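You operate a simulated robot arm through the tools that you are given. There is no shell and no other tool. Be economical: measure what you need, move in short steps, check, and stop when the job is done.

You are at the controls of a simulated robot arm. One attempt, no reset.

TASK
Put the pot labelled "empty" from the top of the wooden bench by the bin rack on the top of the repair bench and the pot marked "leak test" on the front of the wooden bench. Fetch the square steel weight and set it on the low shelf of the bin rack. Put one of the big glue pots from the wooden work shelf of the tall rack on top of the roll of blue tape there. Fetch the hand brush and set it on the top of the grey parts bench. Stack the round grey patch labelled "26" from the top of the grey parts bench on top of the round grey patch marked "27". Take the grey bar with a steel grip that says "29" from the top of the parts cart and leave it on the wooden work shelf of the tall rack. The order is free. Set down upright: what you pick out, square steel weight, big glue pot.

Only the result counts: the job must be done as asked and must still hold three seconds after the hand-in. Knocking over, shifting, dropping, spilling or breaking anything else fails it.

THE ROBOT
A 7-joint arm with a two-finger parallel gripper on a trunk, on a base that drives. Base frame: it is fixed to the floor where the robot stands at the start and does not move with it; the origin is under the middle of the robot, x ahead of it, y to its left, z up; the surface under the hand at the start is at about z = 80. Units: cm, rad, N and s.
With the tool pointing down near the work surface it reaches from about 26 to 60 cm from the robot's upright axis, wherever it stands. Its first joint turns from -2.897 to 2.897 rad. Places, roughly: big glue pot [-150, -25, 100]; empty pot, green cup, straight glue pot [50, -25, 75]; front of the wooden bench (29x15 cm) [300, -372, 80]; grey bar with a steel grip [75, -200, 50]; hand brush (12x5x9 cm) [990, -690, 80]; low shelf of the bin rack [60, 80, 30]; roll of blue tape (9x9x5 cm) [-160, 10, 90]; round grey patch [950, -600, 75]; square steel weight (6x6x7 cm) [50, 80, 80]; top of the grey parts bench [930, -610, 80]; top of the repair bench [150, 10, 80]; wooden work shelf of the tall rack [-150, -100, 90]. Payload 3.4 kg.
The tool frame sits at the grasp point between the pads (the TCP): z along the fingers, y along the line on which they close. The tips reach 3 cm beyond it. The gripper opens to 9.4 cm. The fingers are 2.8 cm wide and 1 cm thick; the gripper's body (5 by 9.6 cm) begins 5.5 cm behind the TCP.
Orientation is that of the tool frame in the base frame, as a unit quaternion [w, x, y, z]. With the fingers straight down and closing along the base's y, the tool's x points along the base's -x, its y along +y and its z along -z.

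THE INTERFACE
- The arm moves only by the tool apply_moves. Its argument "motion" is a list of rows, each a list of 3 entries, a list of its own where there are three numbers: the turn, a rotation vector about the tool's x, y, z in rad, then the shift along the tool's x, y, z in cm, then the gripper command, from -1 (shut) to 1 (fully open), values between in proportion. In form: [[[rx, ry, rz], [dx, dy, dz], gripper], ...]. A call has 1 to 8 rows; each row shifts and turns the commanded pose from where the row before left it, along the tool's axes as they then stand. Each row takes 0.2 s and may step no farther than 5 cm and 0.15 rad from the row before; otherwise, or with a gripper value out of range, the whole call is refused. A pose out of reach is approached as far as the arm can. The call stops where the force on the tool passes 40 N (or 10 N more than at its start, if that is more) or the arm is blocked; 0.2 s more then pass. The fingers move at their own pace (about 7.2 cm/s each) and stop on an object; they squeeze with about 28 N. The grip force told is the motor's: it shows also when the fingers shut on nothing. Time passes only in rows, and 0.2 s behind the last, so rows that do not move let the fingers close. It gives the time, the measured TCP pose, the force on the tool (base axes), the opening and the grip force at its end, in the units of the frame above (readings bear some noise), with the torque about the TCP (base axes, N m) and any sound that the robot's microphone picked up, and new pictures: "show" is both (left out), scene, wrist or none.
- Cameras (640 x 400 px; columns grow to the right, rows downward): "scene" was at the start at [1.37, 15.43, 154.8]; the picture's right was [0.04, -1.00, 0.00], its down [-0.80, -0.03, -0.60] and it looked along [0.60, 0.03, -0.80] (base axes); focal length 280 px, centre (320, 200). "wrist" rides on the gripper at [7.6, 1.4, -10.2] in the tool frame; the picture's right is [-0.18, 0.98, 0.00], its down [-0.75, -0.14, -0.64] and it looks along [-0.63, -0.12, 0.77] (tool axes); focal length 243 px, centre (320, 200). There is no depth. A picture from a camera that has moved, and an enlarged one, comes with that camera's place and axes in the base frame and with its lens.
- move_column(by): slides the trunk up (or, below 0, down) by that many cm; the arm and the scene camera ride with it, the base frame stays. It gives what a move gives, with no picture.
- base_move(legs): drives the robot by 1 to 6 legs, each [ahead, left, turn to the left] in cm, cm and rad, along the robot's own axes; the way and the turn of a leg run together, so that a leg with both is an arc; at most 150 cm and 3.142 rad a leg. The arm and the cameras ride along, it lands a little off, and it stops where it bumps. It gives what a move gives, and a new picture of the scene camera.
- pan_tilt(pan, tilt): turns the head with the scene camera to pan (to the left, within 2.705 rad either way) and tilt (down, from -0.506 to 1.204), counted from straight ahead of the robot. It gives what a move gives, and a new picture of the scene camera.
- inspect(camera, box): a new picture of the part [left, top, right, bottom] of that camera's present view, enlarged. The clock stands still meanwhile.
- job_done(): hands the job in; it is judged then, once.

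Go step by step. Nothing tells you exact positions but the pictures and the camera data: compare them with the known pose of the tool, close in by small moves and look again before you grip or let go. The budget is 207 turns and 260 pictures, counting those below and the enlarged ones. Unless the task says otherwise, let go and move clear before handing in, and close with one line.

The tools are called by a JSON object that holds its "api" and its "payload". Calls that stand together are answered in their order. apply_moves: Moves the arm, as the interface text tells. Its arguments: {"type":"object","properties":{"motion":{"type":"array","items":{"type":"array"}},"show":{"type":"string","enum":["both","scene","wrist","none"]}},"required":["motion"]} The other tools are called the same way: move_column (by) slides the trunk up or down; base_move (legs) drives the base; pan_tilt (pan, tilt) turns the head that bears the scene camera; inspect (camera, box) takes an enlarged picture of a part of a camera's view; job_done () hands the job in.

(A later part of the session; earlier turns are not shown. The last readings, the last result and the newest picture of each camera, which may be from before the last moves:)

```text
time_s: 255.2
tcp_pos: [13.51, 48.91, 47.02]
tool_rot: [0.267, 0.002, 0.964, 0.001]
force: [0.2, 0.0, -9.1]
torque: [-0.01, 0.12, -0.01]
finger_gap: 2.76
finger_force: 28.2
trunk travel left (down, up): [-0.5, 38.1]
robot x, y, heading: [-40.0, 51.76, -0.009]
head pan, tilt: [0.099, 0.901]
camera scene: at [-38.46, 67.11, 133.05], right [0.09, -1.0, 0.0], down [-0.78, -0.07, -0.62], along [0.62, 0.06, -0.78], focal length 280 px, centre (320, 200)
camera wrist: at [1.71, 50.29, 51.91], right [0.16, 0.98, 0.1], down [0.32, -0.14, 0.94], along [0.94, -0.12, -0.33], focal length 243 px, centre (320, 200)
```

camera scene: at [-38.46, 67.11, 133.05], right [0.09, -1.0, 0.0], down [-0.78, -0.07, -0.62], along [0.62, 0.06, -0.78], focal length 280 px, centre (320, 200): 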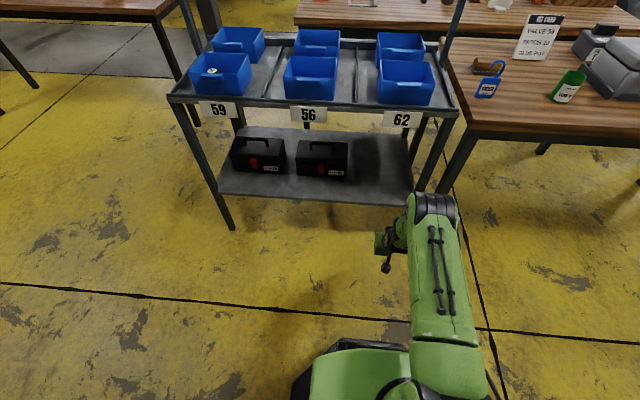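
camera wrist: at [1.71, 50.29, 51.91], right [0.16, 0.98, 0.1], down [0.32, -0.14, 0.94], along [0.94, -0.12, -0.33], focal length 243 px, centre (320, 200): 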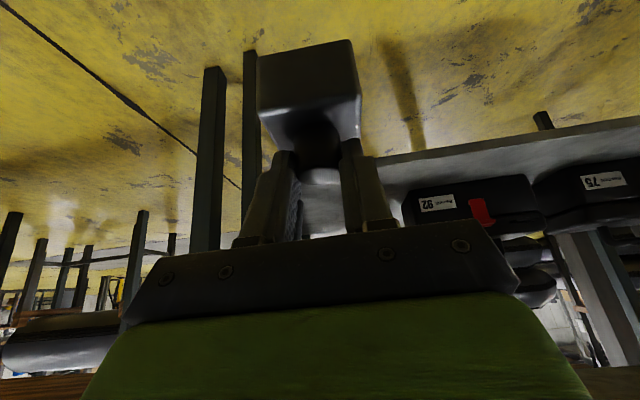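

{"api": "base_move", "payload": {"legs": [[34, 0, 0.006]]}}

{"api": "apply_moves", "payload": {"motion": [[[0, 0, 0], [0, 0, 0], -1]], "show": "wrist"}}

```text
time_s: 257.4
tcp_pos: [47.22, 49.15, 47.08]
tool_rot: [0.266, -0.002, 0.964, 0.001]
force: [-0.6, 0.0, -9.6]
torque: [-0.02, 0.1, 0.02]
finger_gap: 2.74
finger_force: 28.1
trunk travel left (down, up): [-0.5, 38.1]
robot x, y, heading: [-6.1, 51.54, 0.004]
head pan, tilt: [0.099, 0.901]
camera scene: at [-4.72, 67.06, 133.05], right [0.1, -0.99, 0.0], down [-0.78, -0.08, -0.62], along [0.62, 0.06, -0.78], focal length 280 px, centre (320, 200)
```

scene: 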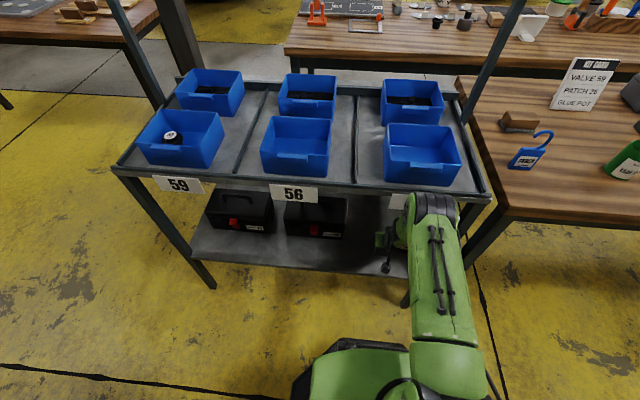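

```text
time_s: 257.8
tcp_pos: [47.26, 49.3, 47.0]
tool_rot: [0.264, -0.002, 0.965, 0.002]
force: [-0.7, 0.6, -9.8]
torque: [0.01, 0.07, 0.0]
finger_gap: 2.76
finger_force: 27.8
trunk travel left (down, up): [-0.5, 38.1]
robot x, y, heading: [-6.67, 50.84, -0.0]
head pan, tilt: [0.099, 0.901]
camera wrist: at [35.44, 50.56, 51.91], right [0.15, 0.98, 0.1], down [0.32, -0.14, 0.94], along [0.93, -0.11, -0.34], focal length 243 px, centre (320, 200)
```

wrist: 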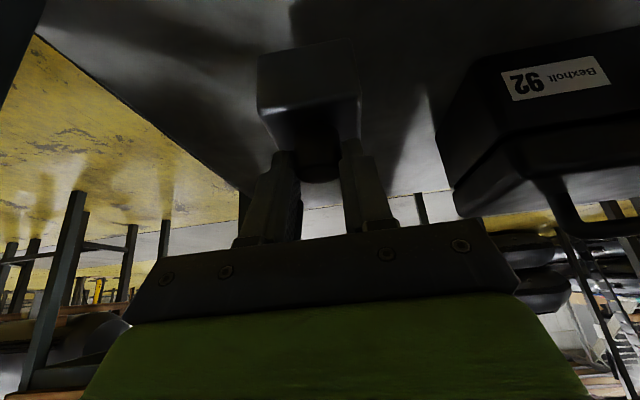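

{"api": "apply_moves", "payload": {"motion": [[[0, 0, 0], [-2.57, 0, 1.55], -1], [[0, 0, 0], [1.55, 0, 2.57], -1], [[0, 0, 0], [1.03, 0, 1.71], -1], [[0, 0, 0], [0.4, 0, 0.65], -1], [[0, 0, 0], [0, 0, 0], -1]], "show": "wrist"}}

```text
time_s: 259.0
tcp_pos: [50.56, 49.16, 42.08]
tool_rot: [0.272, -0.003, 0.962, 0.002]
force: [-2.8, 1.3, 24.2]
torque: [-0.33, 0.05, 0.01]
finger_gap: 2.73
finger_force: 27.9
trunk travel left (down, up): [-0.5, 38.1]
robot x, y, heading: [-6.15, 51.31, 0.005]
head pan, tilt: [0.099, 0.901]
camera wrist: at [38.73, 50.55, 46.7], right [0.15, 0.98, 0.1], down [0.31, -0.14, 0.94], along [0.94, -0.11, -0.32], focal length 243 px, centre (320, 200)
```

wrist: 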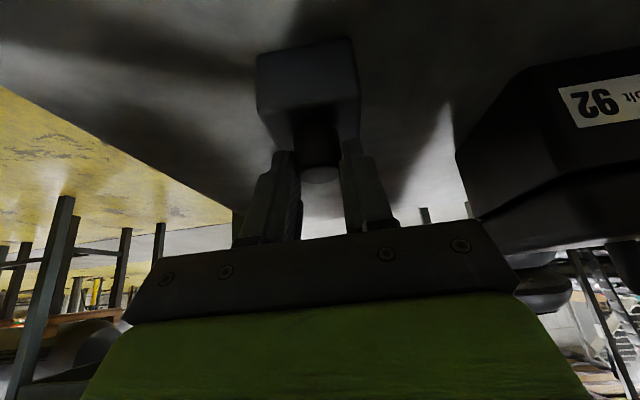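

{"api": "apply_moves", "payload": {"motion": [[[0, 0, 0], [-0.15, 0, -0.26], -1], [[0, 0, 0], [0, 0, 0], -1]], "show": "none"}}

```text
time_s: 259.6
tcp_pos: [50.5, 49.27, 41.98]
tool_rot: [0.269, -0.003, 0.963, 0.002]
force: [10.4, -0.6, 15.8]
torque: [-0.31, -0.85, 0.05]
finger_gap: 2.76
finger_force: 27.7
trunk travel left (down, up): [-0.5, 38.1]
robot x, y, heading: [-6.16, 51.44, 0.005]
head pan, tilt: [0.099, 0.901]
```

{"api": "apply_moves", "payload": {"motion": [[[0, 0, 0], [0, 0, -0.2], -0.3], [[0, 0, 0], [0, 0, 0], 0.0], [[0, 0, 0], [0, 0, 0], 0.0], [[0, 0, 0], [0, 0, -2], 0.0], [[0, 0, 0], [0, 0, -3], 0.0]], "show": "wrist"}}

```text
time_s: 260.8
tcp_pos: [47.6, 49.08, 46.22]
tool_rot: [0.266, -0.003, 0.964, 0.001]
force: [-0.5, -0.7, 0.0]
torque: [0.0, 0.0, 0.02]
finger_gap: 4.7
finger_force: 0.1
trunk travel left (down, up): [-0.5, 38.1]
robot x, y, heading: [-6.15, 51.03, -0.002]
head pan, tilt: [0.099, 0.901]
camera wrist: at [35.75, 50.4, 50.99], right [0.15, 0.98, 0.1], down [0.32, -0.14, 0.94], along [0.94, -0.11, -0.33], focal length 243 px, centre (320, 200)
```

wrist: 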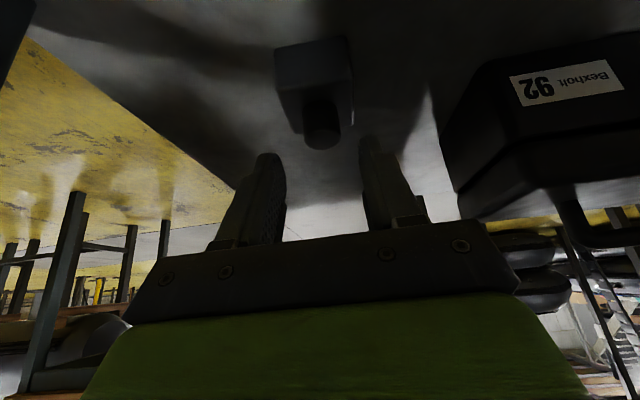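

{"api": "base_move", "payload": {"legs": [[-38, 0, 0]]}}

{"api": "move_column", "payload": {"by": 22}}

{"api": "apply_moves", "payload": {"motion": [[[0, 0.133, 0], [-2.4, 0, -4], 1], [[0, 0.133, 0], [-1.8, 0, -4.2], 1], [[0, 0.133, 0], [-1.2, 0, -4.4], 1], [[0, 0.133, 0], [-0.6, 0, -4.6], 1], [[0, 0, 0], [0, 0, -5], 1], [[0, 0, 0], [0, 0, -5], 1], [[0, 0, 0], [0, 0, -5], 1], [[0, 0, 0], [0, 0, -5], 1]], "show": "none"}}

{"api": "base_move", "payload": {"legs": [[0, -60, 0]]}}

```text
time_s: 263.2
tcp_pos: [9.32, 49.22, 46.18]
tool_rot: [0.267, -0.003, 0.964, 0.002]
force: [0.5, -0.1, 0.1]
torque: [-0.01, -0.01, -0.01]
finger_gap: 4.71
finger_force: 0.1
trunk travel left (down, up): [-0.5, 38.1]
robot x, y, heading: [-44.9, 50.85, -0.001]
head pan, tilt: [0.099, 0.901]
camera scene: at [-43.06, 66.95, 133.06], right [0.1, -0.99, 0.0], down [-0.78, -0.08, -0.62], along [0.62, 0.06, -0.78], focal length 280 px, centre (320, 200)
```

scene: 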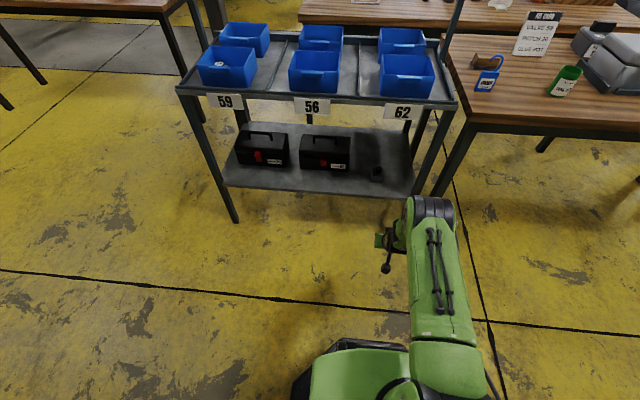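

```text
time_s: 265.5
tcp_pos: [9.44, 49.06, 67.99]
tool_rot: [0.267, -0.003, 0.964, 0.002]
force: [0.5, -0.2, -0.5]
torque: [0.03, 0.01, 0.03]
finger_gap: 4.69
finger_force: 0.1
trunk travel left (down, up): [-22.5, 16.1]
robot x, y, heading: [-43.95, 50.95, 0.004]
head pan, tilt: [0.099, 0.901]
```

```text
time_s: 267.3
tcp_pos: [9.16, 48.98, 106.23]
tool_rot: [0.003, -0.003, 1.0, 0.001]
force: [-1.0, 0.1, -0.4]
torque: [0.01, 0.01, -0.02]
finger_gap: 9.41
finger_force: 0.1
trunk travel left (down, up): [-22.5, 16.1]
robot x, y, heading: [-44.57, 50.81, 0.005]
head pan, tilt: [0.099, 0.901]
```

```text
time_s: 270.7
tcp_pos: [9.29, -9.65, 106.23]
tool_rot: [0.003, -0.002, 1.0, 0.001]
force: [1.0, -0.3, 0.6]
torque: [0.02, 0.0, 0.01]
finger_gap: 9.42
finger_force: 0.1
trunk travel left (down, up): [-22.5, 16.1]
robot x, y, heading: [-44.25, -7.36, 0.002]
head pan, tilt: [0.099, 0.901]
camera scene: at [-42.84, 8.51, 155.01], right [0.1, -0.99, 0.0], down [-0.78, -0.08, -0.62], along [0.62, 0.06, -0.78], focal length 280 px, centre (320, 200)
```

scene: 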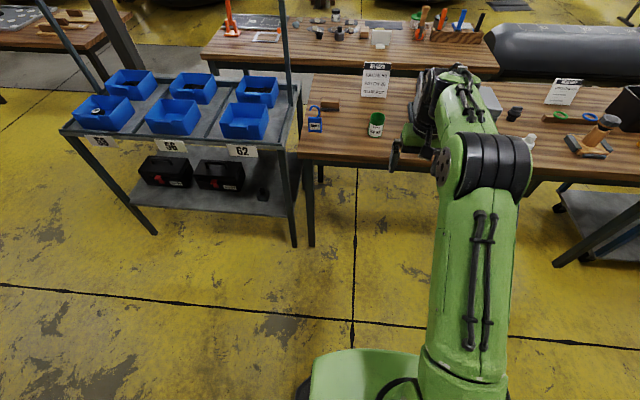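

The weight stands on the low shelf. Now to the green LEAK TEST cup.

{"api": "base_move", "payload": {"legs": [[40, 4, 0]]}}

{"api": "apply_moves", "payload": {"motion": [[[0, 0, 0], [0, 0, 4], 1]], "show": "wrist"}}

```text
time_s: 273.2
tcp_pos: [49.95, -6.0, 106.23]
tool_rot: [0.004, 0.001, 1.0, 0.001]
force: [-0.5, 0.0, -0.6]
torque: [0.0, 0.03, 0.02]
finger_gap: 9.41
finger_force: 0.2
trunk travel left (down, up): [-22.5, 16.1]
robot x, y, heading: [-3.96, -3.29, -0.004]
head pan, tilt: [0.099, 0.901]
camera scene: at [-2.12, 12.56, 155.0], right [0.09, -1.0, 0.0], down [-0.78, -0.07, -0.62], along [0.62, 0.06, -0.78], focal length 280 px, centre (320, 200)
```

scene: 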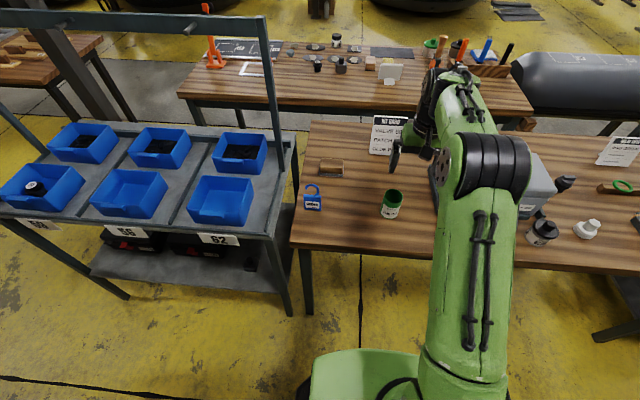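

```text
time_s: 273.6
tcp_pos: [50.0, -5.89, 102.17]
tool_rot: [0.003, 0.002, 1.0, 0.0]
force: [0.3, 0.3, -0.1]
torque: [-0.02, 0.0, 0.01]
finger_gap: 9.4
finger_force: 0.1
trunk travel left (down, up): [-22.5, 16.1]
robot x, y, heading: [-4.23, -3.04, -0.006]
head pan, tilt: [0.099, 0.901]
camera wrist: at [42.33, -4.58, 112.37], right [0.19, 0.98, 0.0], down [0.75, -0.14, 0.65], along [0.64, -0.12, -0.76], focal length 243 px, centre (320, 200)
```

wrist: 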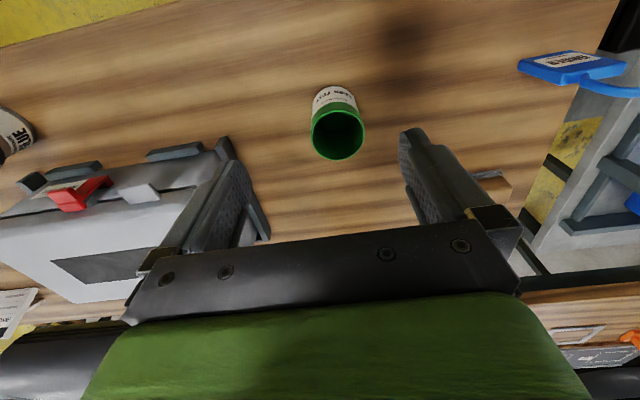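

{"api": "apply_moves", "payload": {"motion": [[[0, 0, 0], [-4.2, 1.0, 0], 1], [[0, 0, 0], [0, 0, 5], 1], [[0, 0, 0], [0, 0, 4], 1]], "show": "wrist"}}

```text
time_s: 274.4
tcp_pos: [54.22, -4.91, 93.11]
tool_rot: [0.004, 0.001, 1.0, 0.001]
force: [1.3, -0.8, -0.6]
torque: [-0.01, 0.03, 0.0]
finger_gap: 9.41
finger_force: 0.0
trunk travel left (down, up): [-22.5, 16.1]
robot x, y, heading: [-3.66, -3.29, -0.006]
head pan, tilt: [0.099, 0.901]
camera wrist: at [46.54, -3.58, 103.43], right [0.19, 0.98, 0.0], down [0.75, -0.14, 0.65], along [0.64, -0.12, -0.76], focal length 243 px, centre (320, 200)
```

wrist: 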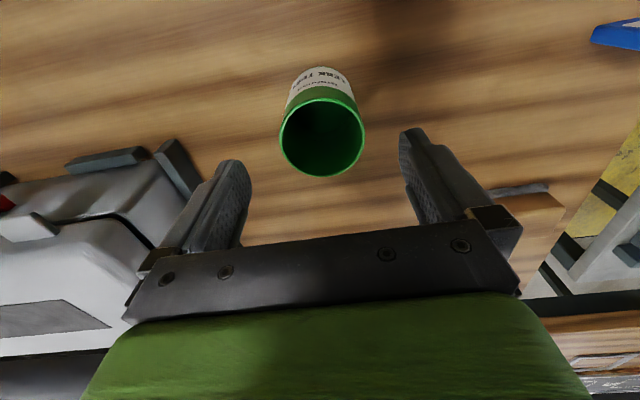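

{"api": "apply_moves", "payload": {"motion": [[[0, 0, 0], [-0.2, 0, 4], 1], [[0, 0, 0], [0, 0, 4], 1], [[0, 0, 0], [0, 0, 1.4], 1], [[0, 0, 0], [0, 0, 0], -1], [[0, 0, 0], [0, 0, 0], -1], [[0, 0, 0], [0, 0, 0], -1], [[0, 0, 0], [0, 0, 0], -1]], "show": "wrist"}}

```text
time_s: 276.0
tcp_pos: [54.51, -4.82, 83.9]
tool_rot: [0.003, 0.001, 1.0, 0.001]
force: [0.1, 0.7, 0.4]
torque: [0.0, 0.01, -0.03]
finger_gap: 5.87
finger_force: 27.9
trunk travel left (down, up): [-22.5, 16.1]
robot x, y, heading: [-4.11, -3.4, -0.006]
head pan, tilt: [0.099, 0.901]
camera wrist: at [46.77, -3.47, 94.11], right [0.19, 0.98, 0.0], down [0.75, -0.14, 0.65], along [0.64, -0.12, -0.76], focal length 243 px, centre (320, 200)
```

wrist: 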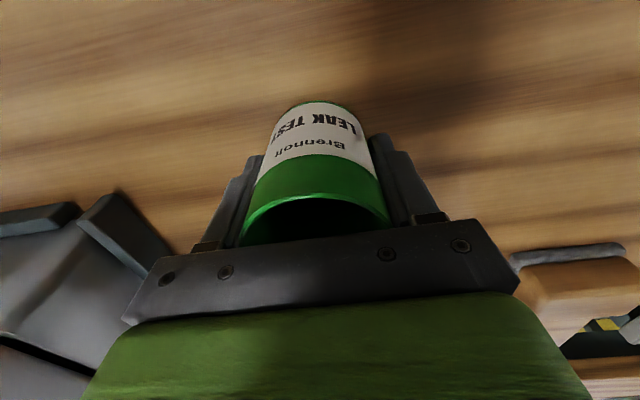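

{"api": "apply_moves", "payload": {"motion": [[[0, 0, 0], [0, 0, -3], -1], [[0, 0, 0], [0, 0, -5], -1], [[0, 0, 0], [0, 0, -5], -1], [[0, 0, 0], [0, 0, -5], -1], [[0, 0, 0], [0, 0, -4], -1], [[0, 0, 0], [4.5, 0, 0], -1], [[0, 0, 0], [4.5, 0, 0], -1], [[0, 0, 0], [4.5, 0, 0], -1]], "show": "wrist"}}

{"api": "base_move", "payload": {"legs": [[-24, 0, 0], [0, -150, 0.006], [0, -144, 0]]}}

```text
time_s: 277.8
tcp_pos: [40.5, -4.81, 105.8]
tool_rot: [0.004, 0.0, 1.0, 0.0]
force: [-0.1, 0.3, -0.4]
torque: [0.02, -0.06, -0.02]
finger_gap: 5.82
finger_force: 28.0
trunk travel left (down, up): [-22.5, 16.1]
robot x, y, heading: [-3.94, -3.24, -0.008]
head pan, tilt: [0.099, 0.901]
camera wrist: at [32.81, -3.5, 115.9], right [0.19, 0.98, 0.0], down [0.75, -0.14, 0.65], along [0.64, -0.12, -0.76], focal length 243 px, centre (320, 200)
```

wrist: 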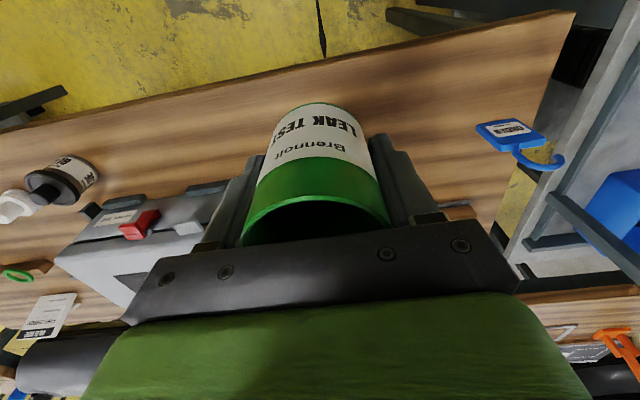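

```text
time_s: 293.3
tcp_pos: [15.69, -297.36, 105.64]
tool_rot: [0.004, -0.005, 1.0, 0.0]
force: [0.7, 0.3, -1.3]
torque: [-0.01, 0.0, 0.01]
finger_gap: 5.77
finger_force: 27.8
trunk travel left (down, up): [-22.5, 16.1]
robot x, y, heading: [-28.98, -296.68, 0.008]
head pan, tilt: [0.099, 0.901]
camera scene: at [-27.31, -280.48, 155.01], right [0.11, -0.99, 0.0], down [-0.78, -0.08, -0.62], along [0.62, 0.07, -0.78], focal length 280 px, centre (320, 200)
```

scene: 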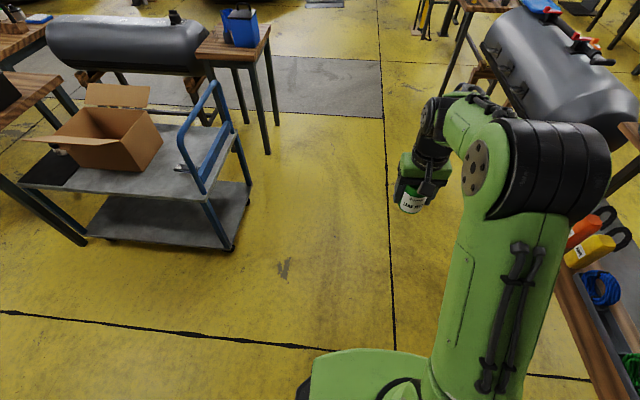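

{"api": "base_move", "payload": {"legs": [[150, 0, -0.008], [150, 0, 0], [26, 0, 0], [0, 0, -1.57]]}}

{"api": "pan_tilt", "payload": {"pan": 0, "tilt": 0.8}}

```text
time_s: 312.9
tcp_pos: [294.01, -342.33, 105.65]
tool_rot: [0.003, 0.707, 0.707, -0.002]
force: [-0.1, 0.2, -0.4]
torque: [0.01, 0.0, 0.02]
finger_gap: 5.77
finger_force: 28.1
trunk travel left (down, up): [-22.5, 16.1]
robot x, y, heading: [295.76, -297.4, -1.574]
head pan, tilt: [0.099, 0.901]
camera scene: at [311.45, -299.38, 155.0], right [-1.0, -0.09, 0.0], down [-0.07, 0.78, -0.62], along [0.06, -0.62, -0.78], focal length 280 px, centre (320, 200)
```

scene: 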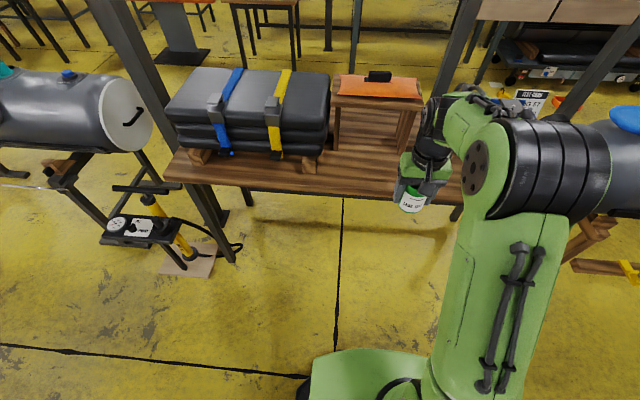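

```text
time_s: 313.6
tcp_pos: [294.13, -342.15, 105.61]
tool_rot: [0.002, 0.708, 0.706, -0.001]
force: [0.1, -0.1, -0.7]
torque: [-0.02, -0.03, -0.02]
finger_gap: 5.79
finger_force: 27.9
trunk travel left (down, up): [-22.5, 16.1]
robot x, y, heading: [295.48, -297.56, -1.576]
head pan, tilt: [0.0, 0.799]
camera scene: at [310.71, -299.92, 155.79], right [-1.0, 0.0, 0.0], down [0.0, 0.72, -0.7], along [0.0, -0.7, -0.72], focal length 280 px, centre (320, 200)
```

scene: 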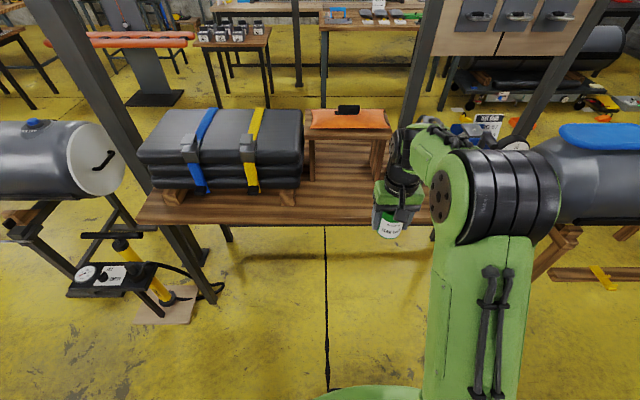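

{"api": "base_move", "payload": {"legs": [[26, 6, 0]]}}

{"api": "apply_moves", "payload": {"motion": [[[0, 0, 0], [0, 0, 0], -1]], "show": "wrist"}}

```text
time_s: 315.5
tcp_pos: [299.64, -368.15, 105.59]
tool_rot: [0.003, 0.709, 0.705, -0.002]
force: [0.5, 0.4, -1.6]
torque: [0.06, 0.01, 0.01]
finger_gap: 5.76
finger_force: 28.3
trunk travel left (down, up): [-22.5, 16.1]
robot x, y, heading: [301.2, -323.2, -1.577]
head pan, tilt: [0.0, 0.799]
camera scene: at [316.53, -326.05, 155.79], right [-1.0, 0.01, 0.0], down [0.01, 0.72, -0.7], along [-0.01, -0.7, -0.72], focal length 280 px, centre (320, 200)
```

scene: 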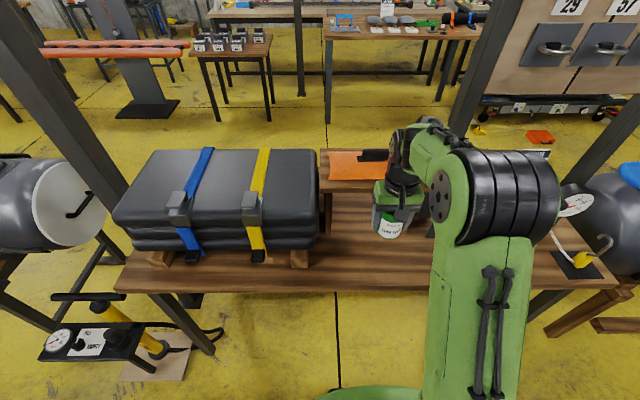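

```text
time_s: 315.9
tcp_pos: [299.59, -368.01, 105.68]
tool_rot: [0.003, 0.709, 0.705, -0.002]
force: [0.2, 0.2, -0.6]
torque: [0.05, -0.01, 0.01]
finger_gap: 5.79
finger_force: 28.0
trunk travel left (down, up): [-22.5, 16.1]
robot x, y, heading: [301.51, -323.96, -1.577]
head pan, tilt: [0.0, 0.799]
camera wrist: at [301.13, -360.49, 115.8], right [0.98, -0.19, 0.0], down [-0.15, -0.75, 0.65], along [-0.12, -0.64, -0.76], focal length 243 px, centre (320, 200)
```

wrist: 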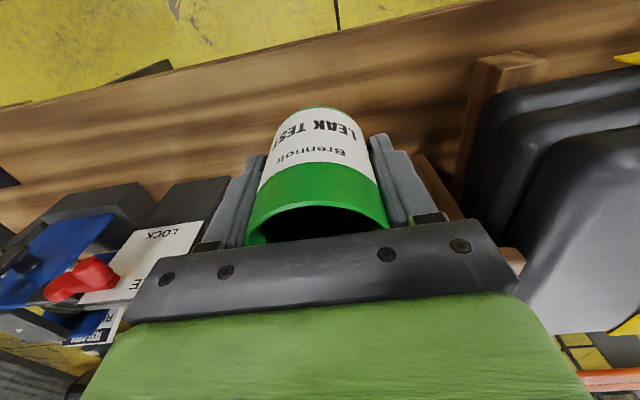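

{"api": "apply_moves", "payload": {"motion": [[[0, 0, 0], [-3, 0.3, 3], -1], [[0, 0, 0], [0, 0, 5], -1], [[0, 0, 0], [0, 0, 5], -1], [[0, 0, 0], [0, 0, 5], -1], [[0, 0, 0], [0, 0, 2], -1]], "show": "wrist"}}

```text
time_s: 317.1
tcp_pos: [299.88, -371.3, 85.66]
tool_rot: [0.004, 0.709, 0.705, -0.002]
force: [-0.1, 0.2, -1.3]
torque: [-0.05, 0.04, -0.02]
finger_gap: 5.75
finger_force: 28.3
trunk travel left (down, up): [-22.5, 16.1]
robot x, y, heading: [301.6, -323.59, -1.577]
head pan, tilt: [0.0, 0.799]
camera wrist: at [301.41, -363.73, 95.84], right [0.98, -0.19, 0.0], down [-0.15, -0.75, 0.65], along [-0.12, -0.64, -0.76], focal length 243 px, centre (320, 200)
```

wrist: 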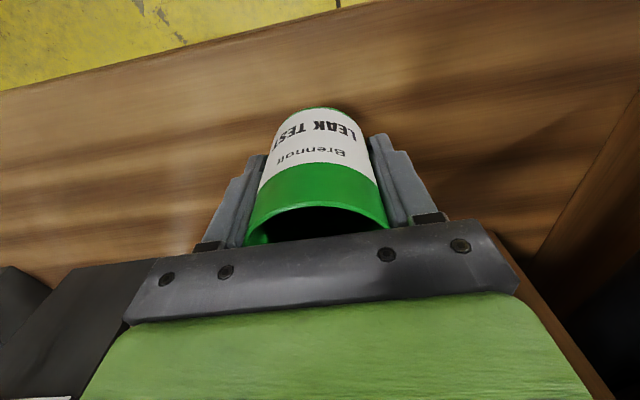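

{"api": "apply_moves", "payload": {"motion": [[[0, 0, 0], [0, 0, 0.7], -1], [[0, 0, 0], [0, 0, 0.4], -1], [[0, 0, 0], [0, 0, 0.3], -1], [[0, 0, 0], [0, 0, 0], -1]], "show": "none"}}

```text
time_s: 318.1
tcp_pos: [299.96, -371.23, 84.21]
tool_rot: [0.003, 0.709, 0.705, -0.002]
force: [-0.6, -0.4, -0.4]
torque: [0.0, -0.02, -0.03]
finger_gap: 5.77
finger_force: 27.8
trunk travel left (down, up): [-22.5, 16.1]
robot x, y, heading: [301.47, -323.66, -1.582]
head pan, tilt: [0.0, 0.799]
```

{"api": "apply_moves", "payload": {"motion": [[[0, 0, 0], [0, 0, 0.25], -1], [[0, 0, 0], [0, 0, 0], -1]], "show": "none"}}

```text
time_s: 318.7
tcp_pos: [299.89, -371.22, 84.11]
tool_rot: [0.003, 0.71, 0.704, -0.002]
force: [-0.2, -0.6, 0.2]
torque: [0.02, 0.0, -0.02]
finger_gap: 5.78
finger_force: 27.8
trunk travel left (down, up): [-22.5, 16.1]
robot x, y, heading: [301.38, -323.56, -1.578]
head pan, tilt: [0.0, 0.799]
```

{"api": "apply_moves", "payload": {"motion": [[[0, 0, 0], [0, 0, 0.2], -1], [[0, 0, 0], [0, 0, 0.15], -1], [[0, 0, 0], [0, 0, 0], -1]], "show": "none"}}

```text
time_s: 319.5
tcp_pos: [299.93, -371.23, 83.91]
tool_rot: [0.005, 0.71, 0.704, -0.003]
force: [-0.1, 0.8, 21.2]
torque: [0.32, 0.22, -0.06]
finger_gap: 5.76
finger_force: 28.3
trunk travel left (down, up): [-22.5, 16.1]
robot x, y, heading: [301.35, -323.51, -1.585]
head pan, tilt: [0.0, 0.799]
```

Contact with the bench. Easing off, then releasing and lifting clear.

{"api": "apply_moves", "payload": {"motion": [[[0, 0, 0], [0, 0, -0.2], -1], [[0, 0, 0], [0, 0, 0], 0.4], [[0, 0, 0], [0, 0, 0], 0.65], [[0, 0, 0], [0, 0, 0], 0.65], [[0, 0, 0], [0, 0, -4], 0.65], [[0, 0, 0], [0, 0, -5], 0.65], [[0, 0, 0], [0, 0, -5], 0.65], [[0, 0, 0], [0, 0, -5], 0.65]], "show": "wrist"}}

```text
time_s: 321.3
tcp_pos: [299.98, -370.74, 102.94]
tool_rot: [0.003, 0.709, 0.705, -0.002]
force: [0.8, -0.3, 0.5]
torque: [-0.03, 0.01, -0.03]
finger_gap: 7.74
finger_force: 0.1
trunk travel left (down, up): [-22.5, 16.1]
robot x, y, heading: [301.14, -323.31, -1.578]
head pan, tilt: [0.0, 0.799]
camera wrist: at [301.48, -363.05, 113.06], right [0.98, -0.19, 0.0], down [-0.15, -0.75, 0.65], along [-0.12, -0.64, -0.76], focal length 243 px, centre (320, 200)
```

wrist: 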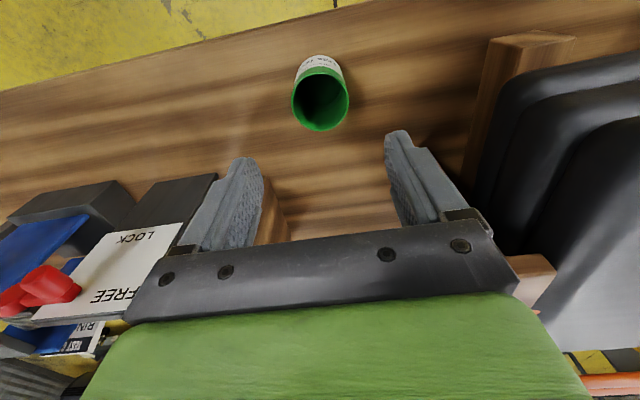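

The cup is standing on the front of the bench. Now to the far grey parts bench: back off, face +x and look ahead.

{"api": "base_move", "payload": {"legs": [[-18, 0, 0], [0, 0, 1.578]]}}

{"api": "pan_tilt", "payload": {"pan": -0.35, "tilt": 0.35}}

{"api": "inspect", "payload": {"camera": "scene", "box": [100, 30, 420, 230]}}

```text
time_s: 326.7
tcp_pos: [348.75, -306.16, 102.77]
tool_rot: [0.003, -0.006, 1.0, 0.001]
force: [-0.4, -0.5, 0.0]
torque: [-0.01, 0.0, 0.02]
finger_gap: 7.76
finger_force: 0.1
trunk travel left (down, up): [-22.5, 16.1]
robot x, y, heading: [301.46, -305.54, 0.015]
head pan, tilt: [0.0, 0.799]
camera scene: at [303.46, -290.46, 155.79], right [0.01, -1.0, 0.0], down [-0.72, -0.01, -0.7], along [0.7, 0.01, -0.72], focal length 280 px, centre (320, 200)
```

scene: 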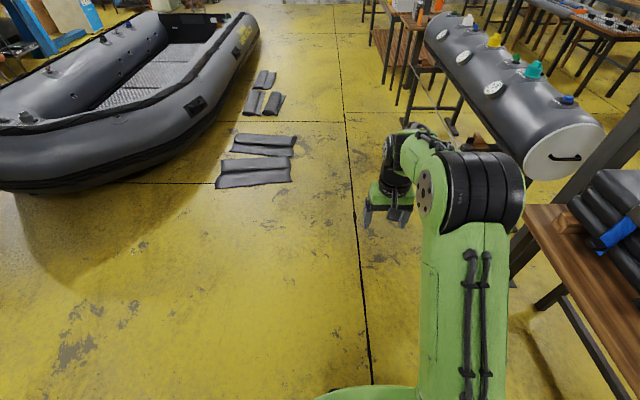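

```text
time_s: 327.6
tcp_pos: [348.83, -306.1, 102.75]
tool_rot: [0.003, -0.006, 1.0, 0.0]
force: [1.3, 0.0, -0.3]
torque: [-0.02, 0.04, 0.01]
finger_gap: 7.75
finger_force: 0.2
trunk travel left (down, up): [-22.5, 16.1]
robot x, y, heading: [301.95, -305.69, 0.007]
head pan, tilt: [-0.351, 0.351]
camera scene: at [304.17, -293.65, 159.75], right [-0.33, -0.94, 0.0], down [-0.32, 0.12, -0.94], along [0.88, -0.31, -0.34], focal length 280 px, centre (320, 200)
```

scene: 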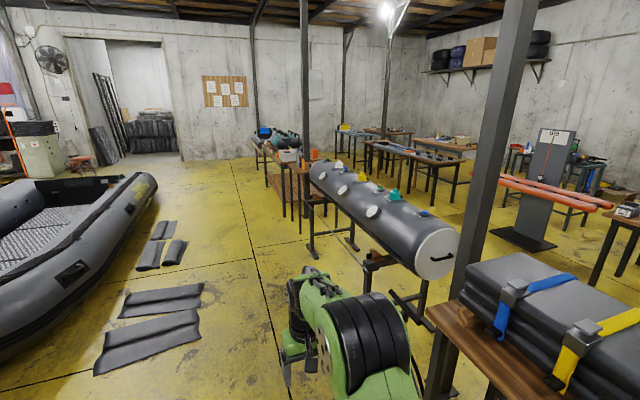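

```text
2.00 times, centred on (260, 130) of scene
camera zoom: at [304.17, -293.65, 159.75], right [-0.33, -0.94, 0.0], down [-0.32, 0.12, -0.94], along [0.88, -0.31, -0.34], focal length 561 px, centre (440, 340)
```

zoom: 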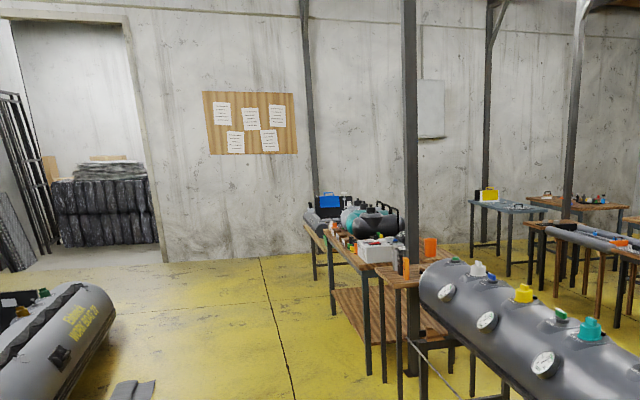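

{"api": "base_move", "payload": {"legs": [[150, 0, -0.012], [150, 0, 0], [150, 0, 0], [100, 0, 0]]}}

{"api": "pan_tilt", "payload": {"pan": -0.9, "tilt": 0.4}}

{"api": "pan_tilt", "payload": {"pan": -0.2, "tilt": 0.5}}

```text
time_s: 353.6
tcp_pos: [893.38, -307.95, 102.84]
tool_rot: [0.005, -0.003, 1.0, 0.001]
force: [0.5, 1.0, 0.0]
torque: [0.0, -0.01, -0.02]
finger_gap: 7.75
finger_force: 0.0
trunk travel left (down, up): [-22.5, 16.1]
robot x, y, heading: [846.24, -306.78, 0.006]
head pan, tilt: [-0.351, 0.351]
camera scene: at [848.83, -295.17, 159.76], right [-0.34, -0.94, 0.0], down [-0.32, 0.12, -0.94], along [0.88, -0.32, -0.34], focal length 280 px, centre (320, 200)
```

scene: 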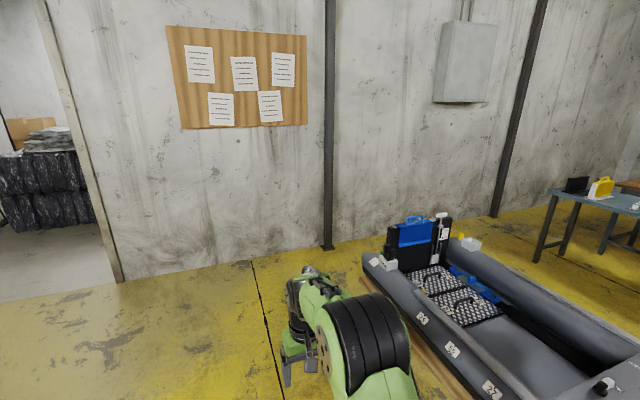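

```text
time_s: 354.6
tcp_pos: [893.26, -307.98, 102.83]
tool_rot: [0.004, -0.003, 1.0, 0.001]
force: [0.1, 0.4, -0.4]
torque: [-0.06, -0.01, -0.01]
finger_gap: 7.74
finger_force: 0.0
trunk travel left (down, up): [-22.5, 16.1]
robot x, y, heading: [846.37, -307.22, 0.0]
head pan, tilt: [-0.901, 0.4]
camera scene: at [845.81, -299.23, 159.3], right [-0.78, -0.62, 0.0], down [-0.24, 0.3, -0.92], along [0.57, -0.72, -0.39], focal length 280 px, centre (320, 200)
```

scene: 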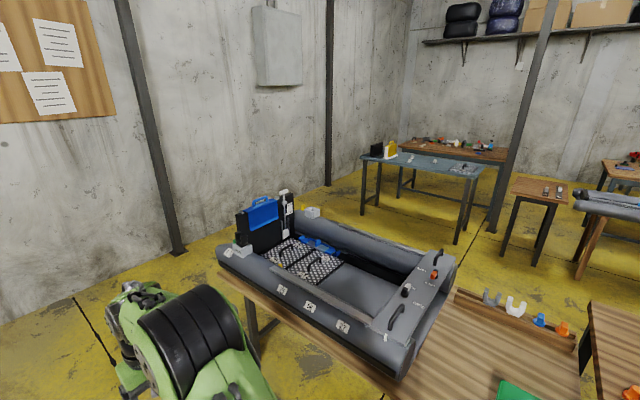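

```text
time_s: 355.7
tcp_pos: [893.38, -307.85, 102.79]
tool_rot: [0.004, -0.003, 1.0, 0.001]
force: [-0.9, -0.1, 0.3]
torque: [0.02, 0.03, -0.04]
finger_gap: 7.77
finger_force: 0.1
trunk travel left (down, up): [-22.5, 16.1]
robot x, y, heading: [845.88, -306.76, 0.001]
head pan, tilt: [-0.201, 0.499]
camera scene: at [848.94, -293.79, 158.39], right [-0.2, -0.98, 0.0], down [-0.47, 0.09, -0.88], along [0.86, -0.17, -0.48], focal length 280 px, centre (320, 200)
```

scene: 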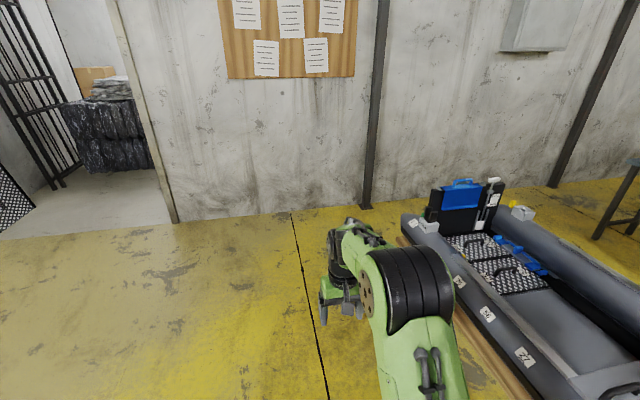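

{"api": "base_move", "payload": {"legs": [[150, 0, 0], [30, 0, -1.57], [80, 0, 0]]}}

{"api": "pan_tilt", "payload": {"pan": 0.2, "tilt": 0.5}}

```text
time_s: 370.8
tcp_pos: [1021.8, -449.93, 102.7]
tool_rot: [0.003, 0.692, 0.722, -0.003]
force: [0.2, 0.6, 0.2]
torque: [0.04, -0.02, 0.01]
finger_gap: 7.75
finger_force: 0.0
trunk travel left (down, up): [-22.5, 16.1]
robot x, y, heading: [1020.62, -402.53, -1.532]
head pan, tilt: [-0.201, 0.499]
cut short: leg 2
camera scene: at [1034.14, -405.32, 158.39], right [-0.99, 0.16, 0.0], down [0.08, 0.47, -0.88], along [-0.14, -0.87, -0.48], focal length 280 px, centre (320, 200)
```

scene: 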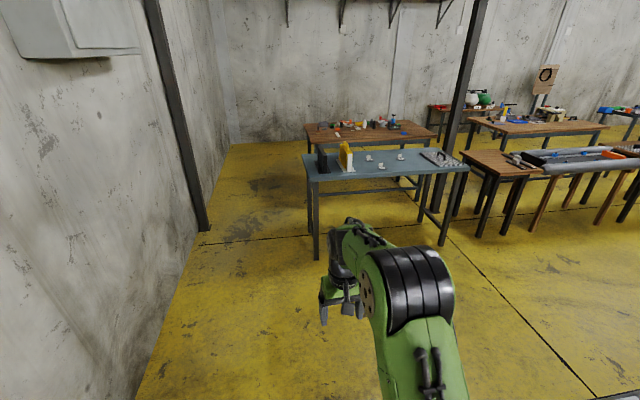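

```text
time_s: 371.7
tcp_pos: [1021.63, -449.94, 102.71]
tool_rot: [0.003, 0.692, 0.722, -0.001]
force: [0.7, 0.1, -0.1]
torque: [0.01, 0.0, -0.01]
finger_gap: 7.75
finger_force: 0.1
trunk travel left (down, up): [-22.5, 16.1]
robot x, y, heading: [1020.95, -402.84, -1.53]
head pan, tilt: [0.201, 0.499]
camera scene: at [1037.75, -405.12, 158.39], right [-0.97, -0.24, 0.0], down [-0.11, 0.47, -0.88], along [0.21, -0.85, -0.48], focal length 280 px, centre (320, 200)
```

scene: 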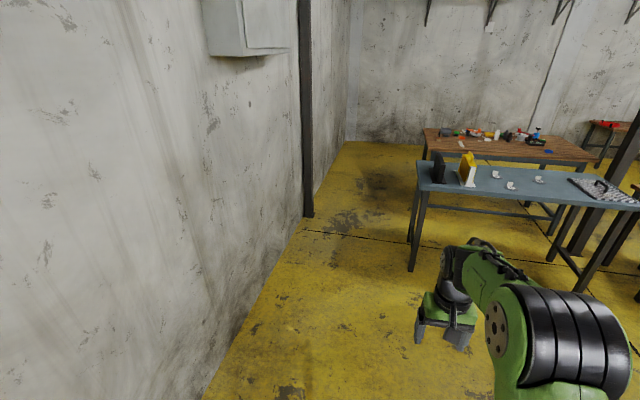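

Leg 2 was cut short; I check what is nearby before going on.

{"api": "pan_tilt", "payload": {"pan": -1.9, "tilt": 0.6}}

{"api": "pan_tilt", "payload": {"pan": 2.3, "tilt": 0.6}}

```text
time_s: 373.7
tcp_pos: [1021.62, -450.05, 102.8]
tool_rot: [0.003, 0.692, 0.722, -0.002]
force: [0.5, 0.1, -0.3]
torque: [0.04, 0.0, 0.0]
finger_gap: 7.77
finger_force: 0.1
trunk travel left (down, up): [-22.5, 16.1]
robot x, y, heading: [1020.98, -402.85, -1.533]
head pan, tilt: [-1.901, 0.6]
camera scene: at [1027.13, -393.75, 157.48], right [0.29, 0.96, 0.0], down [0.54, -0.16, -0.83], along [-0.79, 0.24, -0.56], focal length 280 px, centre (320, 200)
```

scene: 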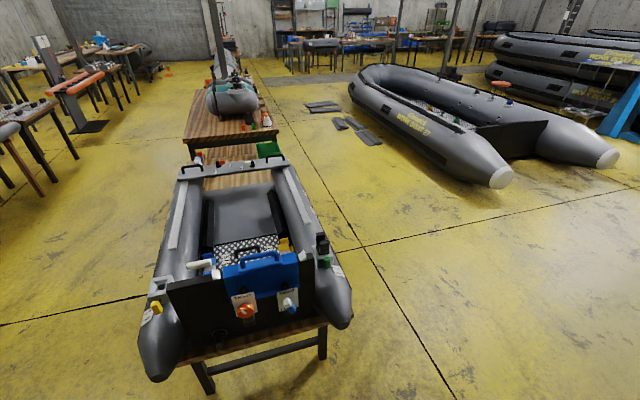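

```text
time_s: 377.1
tcp_pos: [1021.63, -449.88, 102.83]
tool_rot: [0.003, 0.692, 0.722, -0.001]
force: [0.1, -0.2, -0.3]
torque: [0.0, -0.01, -0.02]
finger_gap: 7.73
finger_force: 0.0
trunk travel left (down, up): [-22.5, 16.1]
robot x, y, heading: [1020.69, -402.82, -1.534]
head pan, tilt: [2.3, 0.6]
camera scene: at [1041.95, -390.13, 157.48], right [0.69, -0.72, 0.0], down [-0.41, -0.39, -0.83], along [0.59, 0.57, -0.56], focal length 280 px, centre (320, 200)
```

scene: 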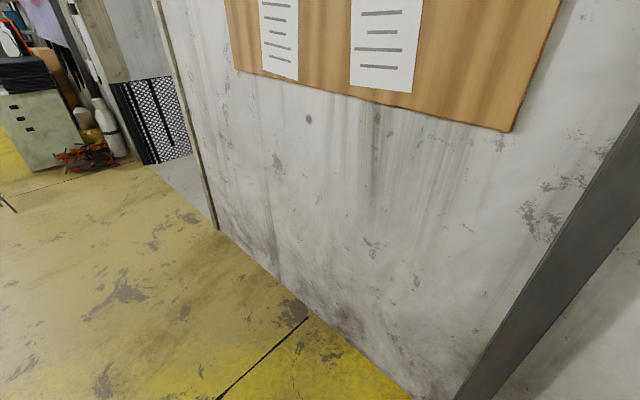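

{"api": "base_move", "payload": {"legs": [[100, 0, -0.038], [0, -70, 0]]}}

{"api": "pan_tilt", "payload": {"pan": 0, "tilt": 0.7}}

{"api": "inspect", "payload": {"camera": "scene", "box": [120, 80, 520, 330]}}

```text
time_s: 385.7
tcp_pos: [951.4, -549.26, 102.72]
tool_rot: [0.004, 0.708, 0.706, -0.001]
force: [0.5, -0.3, -0.1]
torque: [0.0, 0.01, -0.04]
finger_gap: 7.75
finger_force: 0.0
trunk travel left (down, up): [-22.5, 16.1]
robot x, y, heading: [952.82, -502.08, -1.566]
head pan, tilt: [2.3, 0.6]
camera scene: at [974.43, -490.27, 157.49], right [0.66, -0.75, 0.0], down [-0.42, -0.37, -0.83], along [0.62, 0.55, -0.56], focal length 280 px, centre (320, 200)
```

scene: 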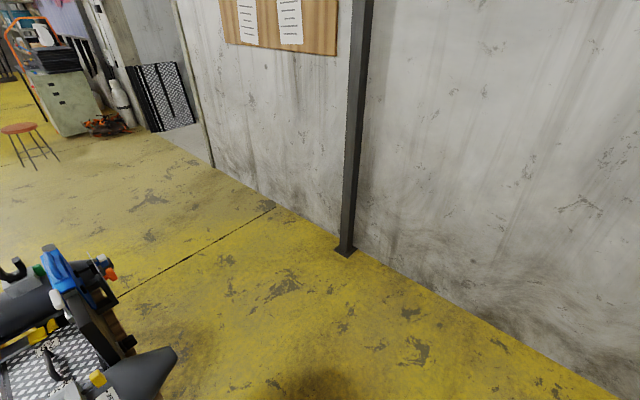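

```text
time_s: 387.8
tcp_pos: [951.61, -549.2, 102.84]
tool_rot: [0.003, 0.707, 0.707, -0.002]
force: [-0.5, -0.1, 0.4]
torque: [-0.02, -0.04, 0.0]
finger_gap: 7.77
finger_force: 0.0
trunk travel left (down, up): [-22.5, 16.1]
robot x, y, heading: [952.58, -501.65, -1.577]
head pan, tilt: [0.0, 0.7]
camera scene: at [967.84, -504.63, 156.62], right [-1.0, 0.01, 0.0], down [0.0, 0.64, -0.76], along [0.0, -0.76, -0.64], focal length 280 px, centre (320, 200)
```

scene: 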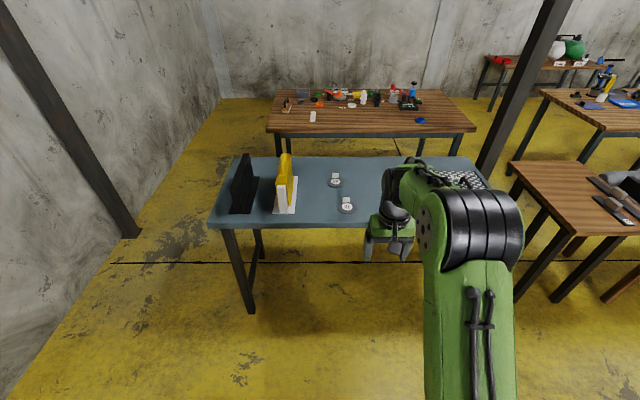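

```text
1.60 times, centred on (320, 205) of scene
camera zoom: at [967.84, -504.63, 156.62], right [-1.0, 0.01, 0.0], down [0.0, 0.64, -0.76], along [0.0, -0.76, -0.64], focal length 449 px, centre (320, 192)
```

zoom: 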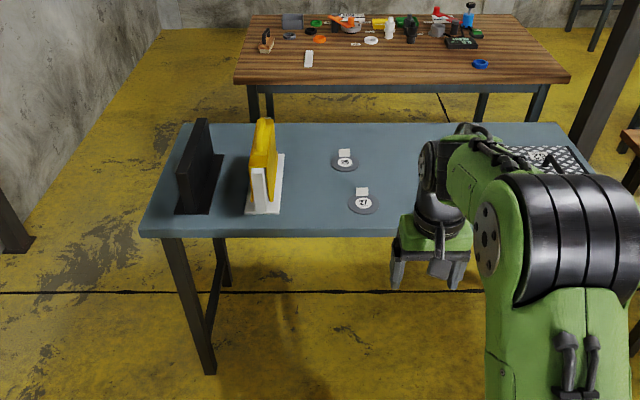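

{"api": "base_move", "payload": {"legs": [[36, 0, 0.006]]}}

{"api": "inspect", "payload": {"camera": "scene", "box": [220, 140, 460, 290]}}

{"api": "apply_moves", "payload": {"motion": [[[0, 0, 0], [0, 0, 0], 1]], "show": "wrist"}}

```text
time_s: 390.1
tcp_pos: [951.35, -585.04, 102.76]
tool_rot: [0.003, 0.707, 0.707, -0.001]
force: [-0.4, 0.2, 0.0]
torque: [0.01, -0.01, -0.01]
finger_gap: 7.79
finger_force: 0.0
trunk travel left (down, up): [-22.5, 16.1]
robot x, y, heading: [952.36, -537.62, -1.573]
head pan, tilt: [0.0, 0.7]
camera scene: at [967.65, -540.63, 156.61], right [-1.0, 0.0, 0.0], down [0.0, 0.64, -0.76], along [0.0, -0.76, -0.64], focal length 280 px, centre (320, 200)
```

scene: 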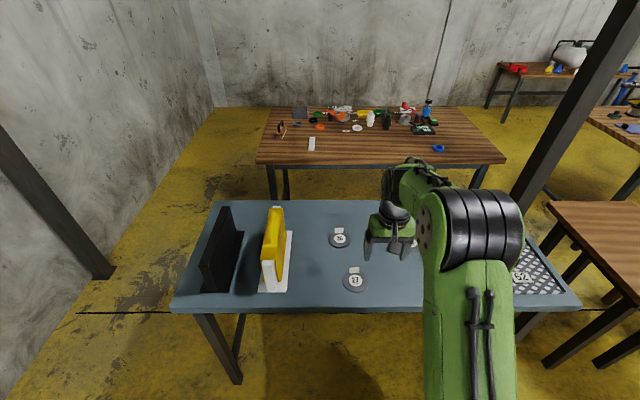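

```text
2.67 times, centred on (340, 215) of scene
camera zoom: at [967.65, -540.63, 156.61], right [-1.0, 0.0, 0.0], down [0.0, 0.64, -0.76], along [0.0, -0.76, -0.64], focal length 748 px, centre (267, 160)
```

zoom: 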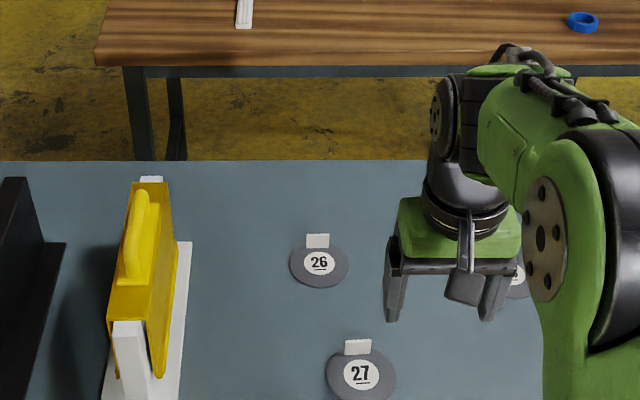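

```text
time_s: 390.5
tcp_pos: [951.33, -585.11, 102.74]
tool_rot: [0.003, 0.708, 0.706, -0.002]
force: [-0.6, -0.5, 0.3]
torque: [-0.01, 0.01, 0.01]
finger_gap: 9.41
finger_force: 0.1
trunk travel left (down, up): [-22.5, 16.1]
robot x, y, heading: [952.94, -538.14, -1.576]
head pan, tilt: [0.0, 0.7]
camera wrist: at [952.83, -577.43, 112.97], right [0.98, -0.19, 0.0], down [-0.14, -0.75, 0.65], along [-0.12, -0.64, -0.76], focal length 243 px, centre (320, 200)
```

wrist: 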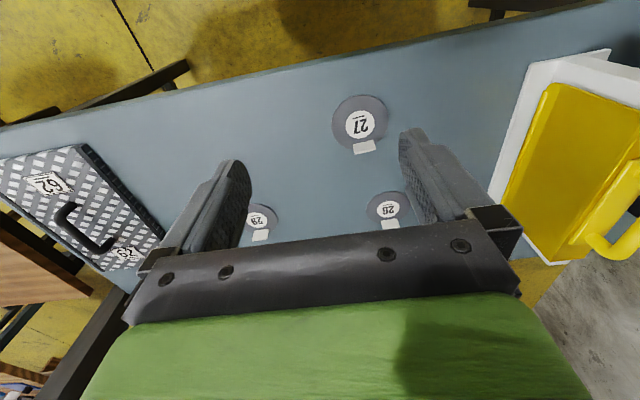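

{"api": "base_move", "payload": {"legs": [[15, 7, 0]]}}

{"api": "apply_moves", "payload": {"motion": [[[0, 0, 0], [0, 0, 4], 1]], "show": "wrist"}}

{"api": "inspect", "payload": {"camera": "wrist", "box": [200, 0, 440, 150]}}

```text
time_s: 392.0
tcp_pos: [958.28, -600.65, 102.76]
tool_rot: [0.003, 0.707, 0.707, -0.001]
force: [-0.5, -0.1, -0.5]
torque: [0.03, 0.03, 0.0]
finger_gap: 9.37
finger_force: 0.1
trunk travel left (down, up): [-22.5, 16.1]
robot x, y, heading: [959.13, -553.59, -1.572]
head pan, tilt: [0.0, 0.7]
camera scene: at [974.61, -556.05, 156.61], right [-1.0, 0.0, 0.0], down [0.0, 0.65, -0.76], along [0.0, -0.76, -0.65], focal length 280 px, centre (320, 200)
```

scene: 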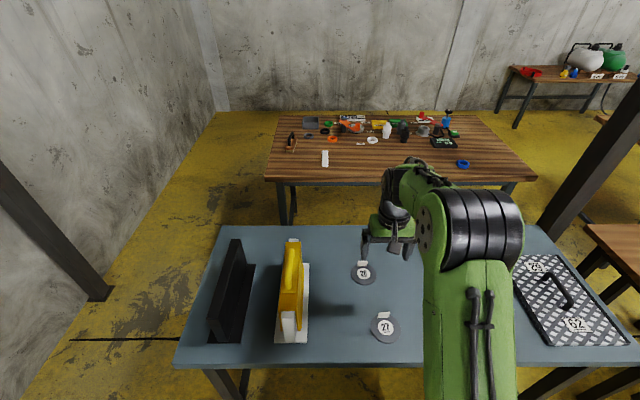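

```text
time_s: 392.4
tcp_pos: [958.26, -600.46, 98.66]
tool_rot: [0.003, 0.707, 0.707, -0.002]
force: [0.5, -0.4, 0.1]
torque: [0.03, 0.01, 0.01]
finger_gap: 9.39
finger_force: 0.0
trunk travel left (down, up): [-22.5, 16.1]
robot x, y, heading: [959.12, -553.34, -1.576]
head pan, tilt: [0.0, 0.7]
camera wrist: at [959.72, -592.89, 108.97], right [0.98, -0.18, 0.0], down [-0.14, -0.75, 0.65], along [-0.12, -0.64, -0.76], focal length 243 px, centre (320, 200)
```

wrist: 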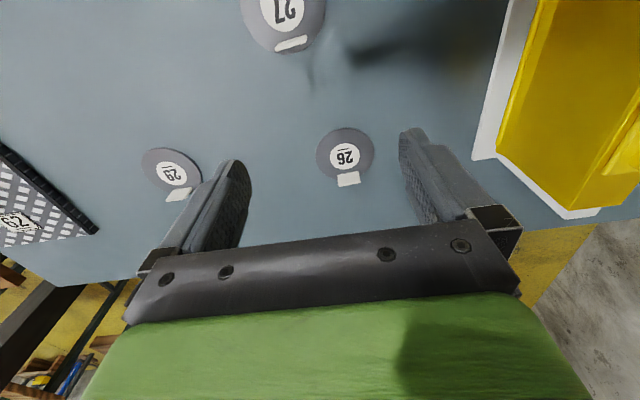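

```text
2.67 times, centred on (320, 75) of wrist
camera zoom: at [959.72, -592.89, 108.97], right [0.98, -0.18, 0.0], down [-0.14, -0.75, 0.65], along [-0.12, -0.64, -0.76], focal length 647 px, centre (320, 533)
```

zoom: 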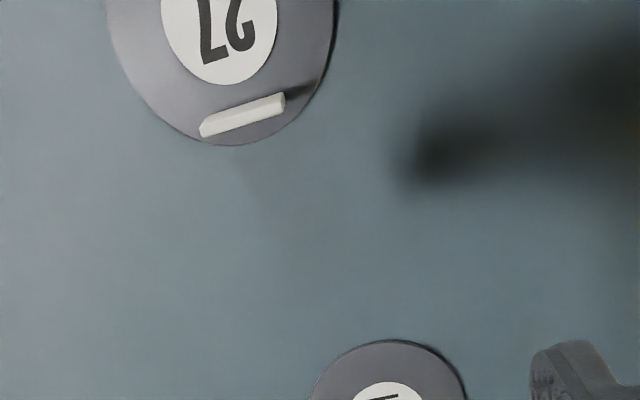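

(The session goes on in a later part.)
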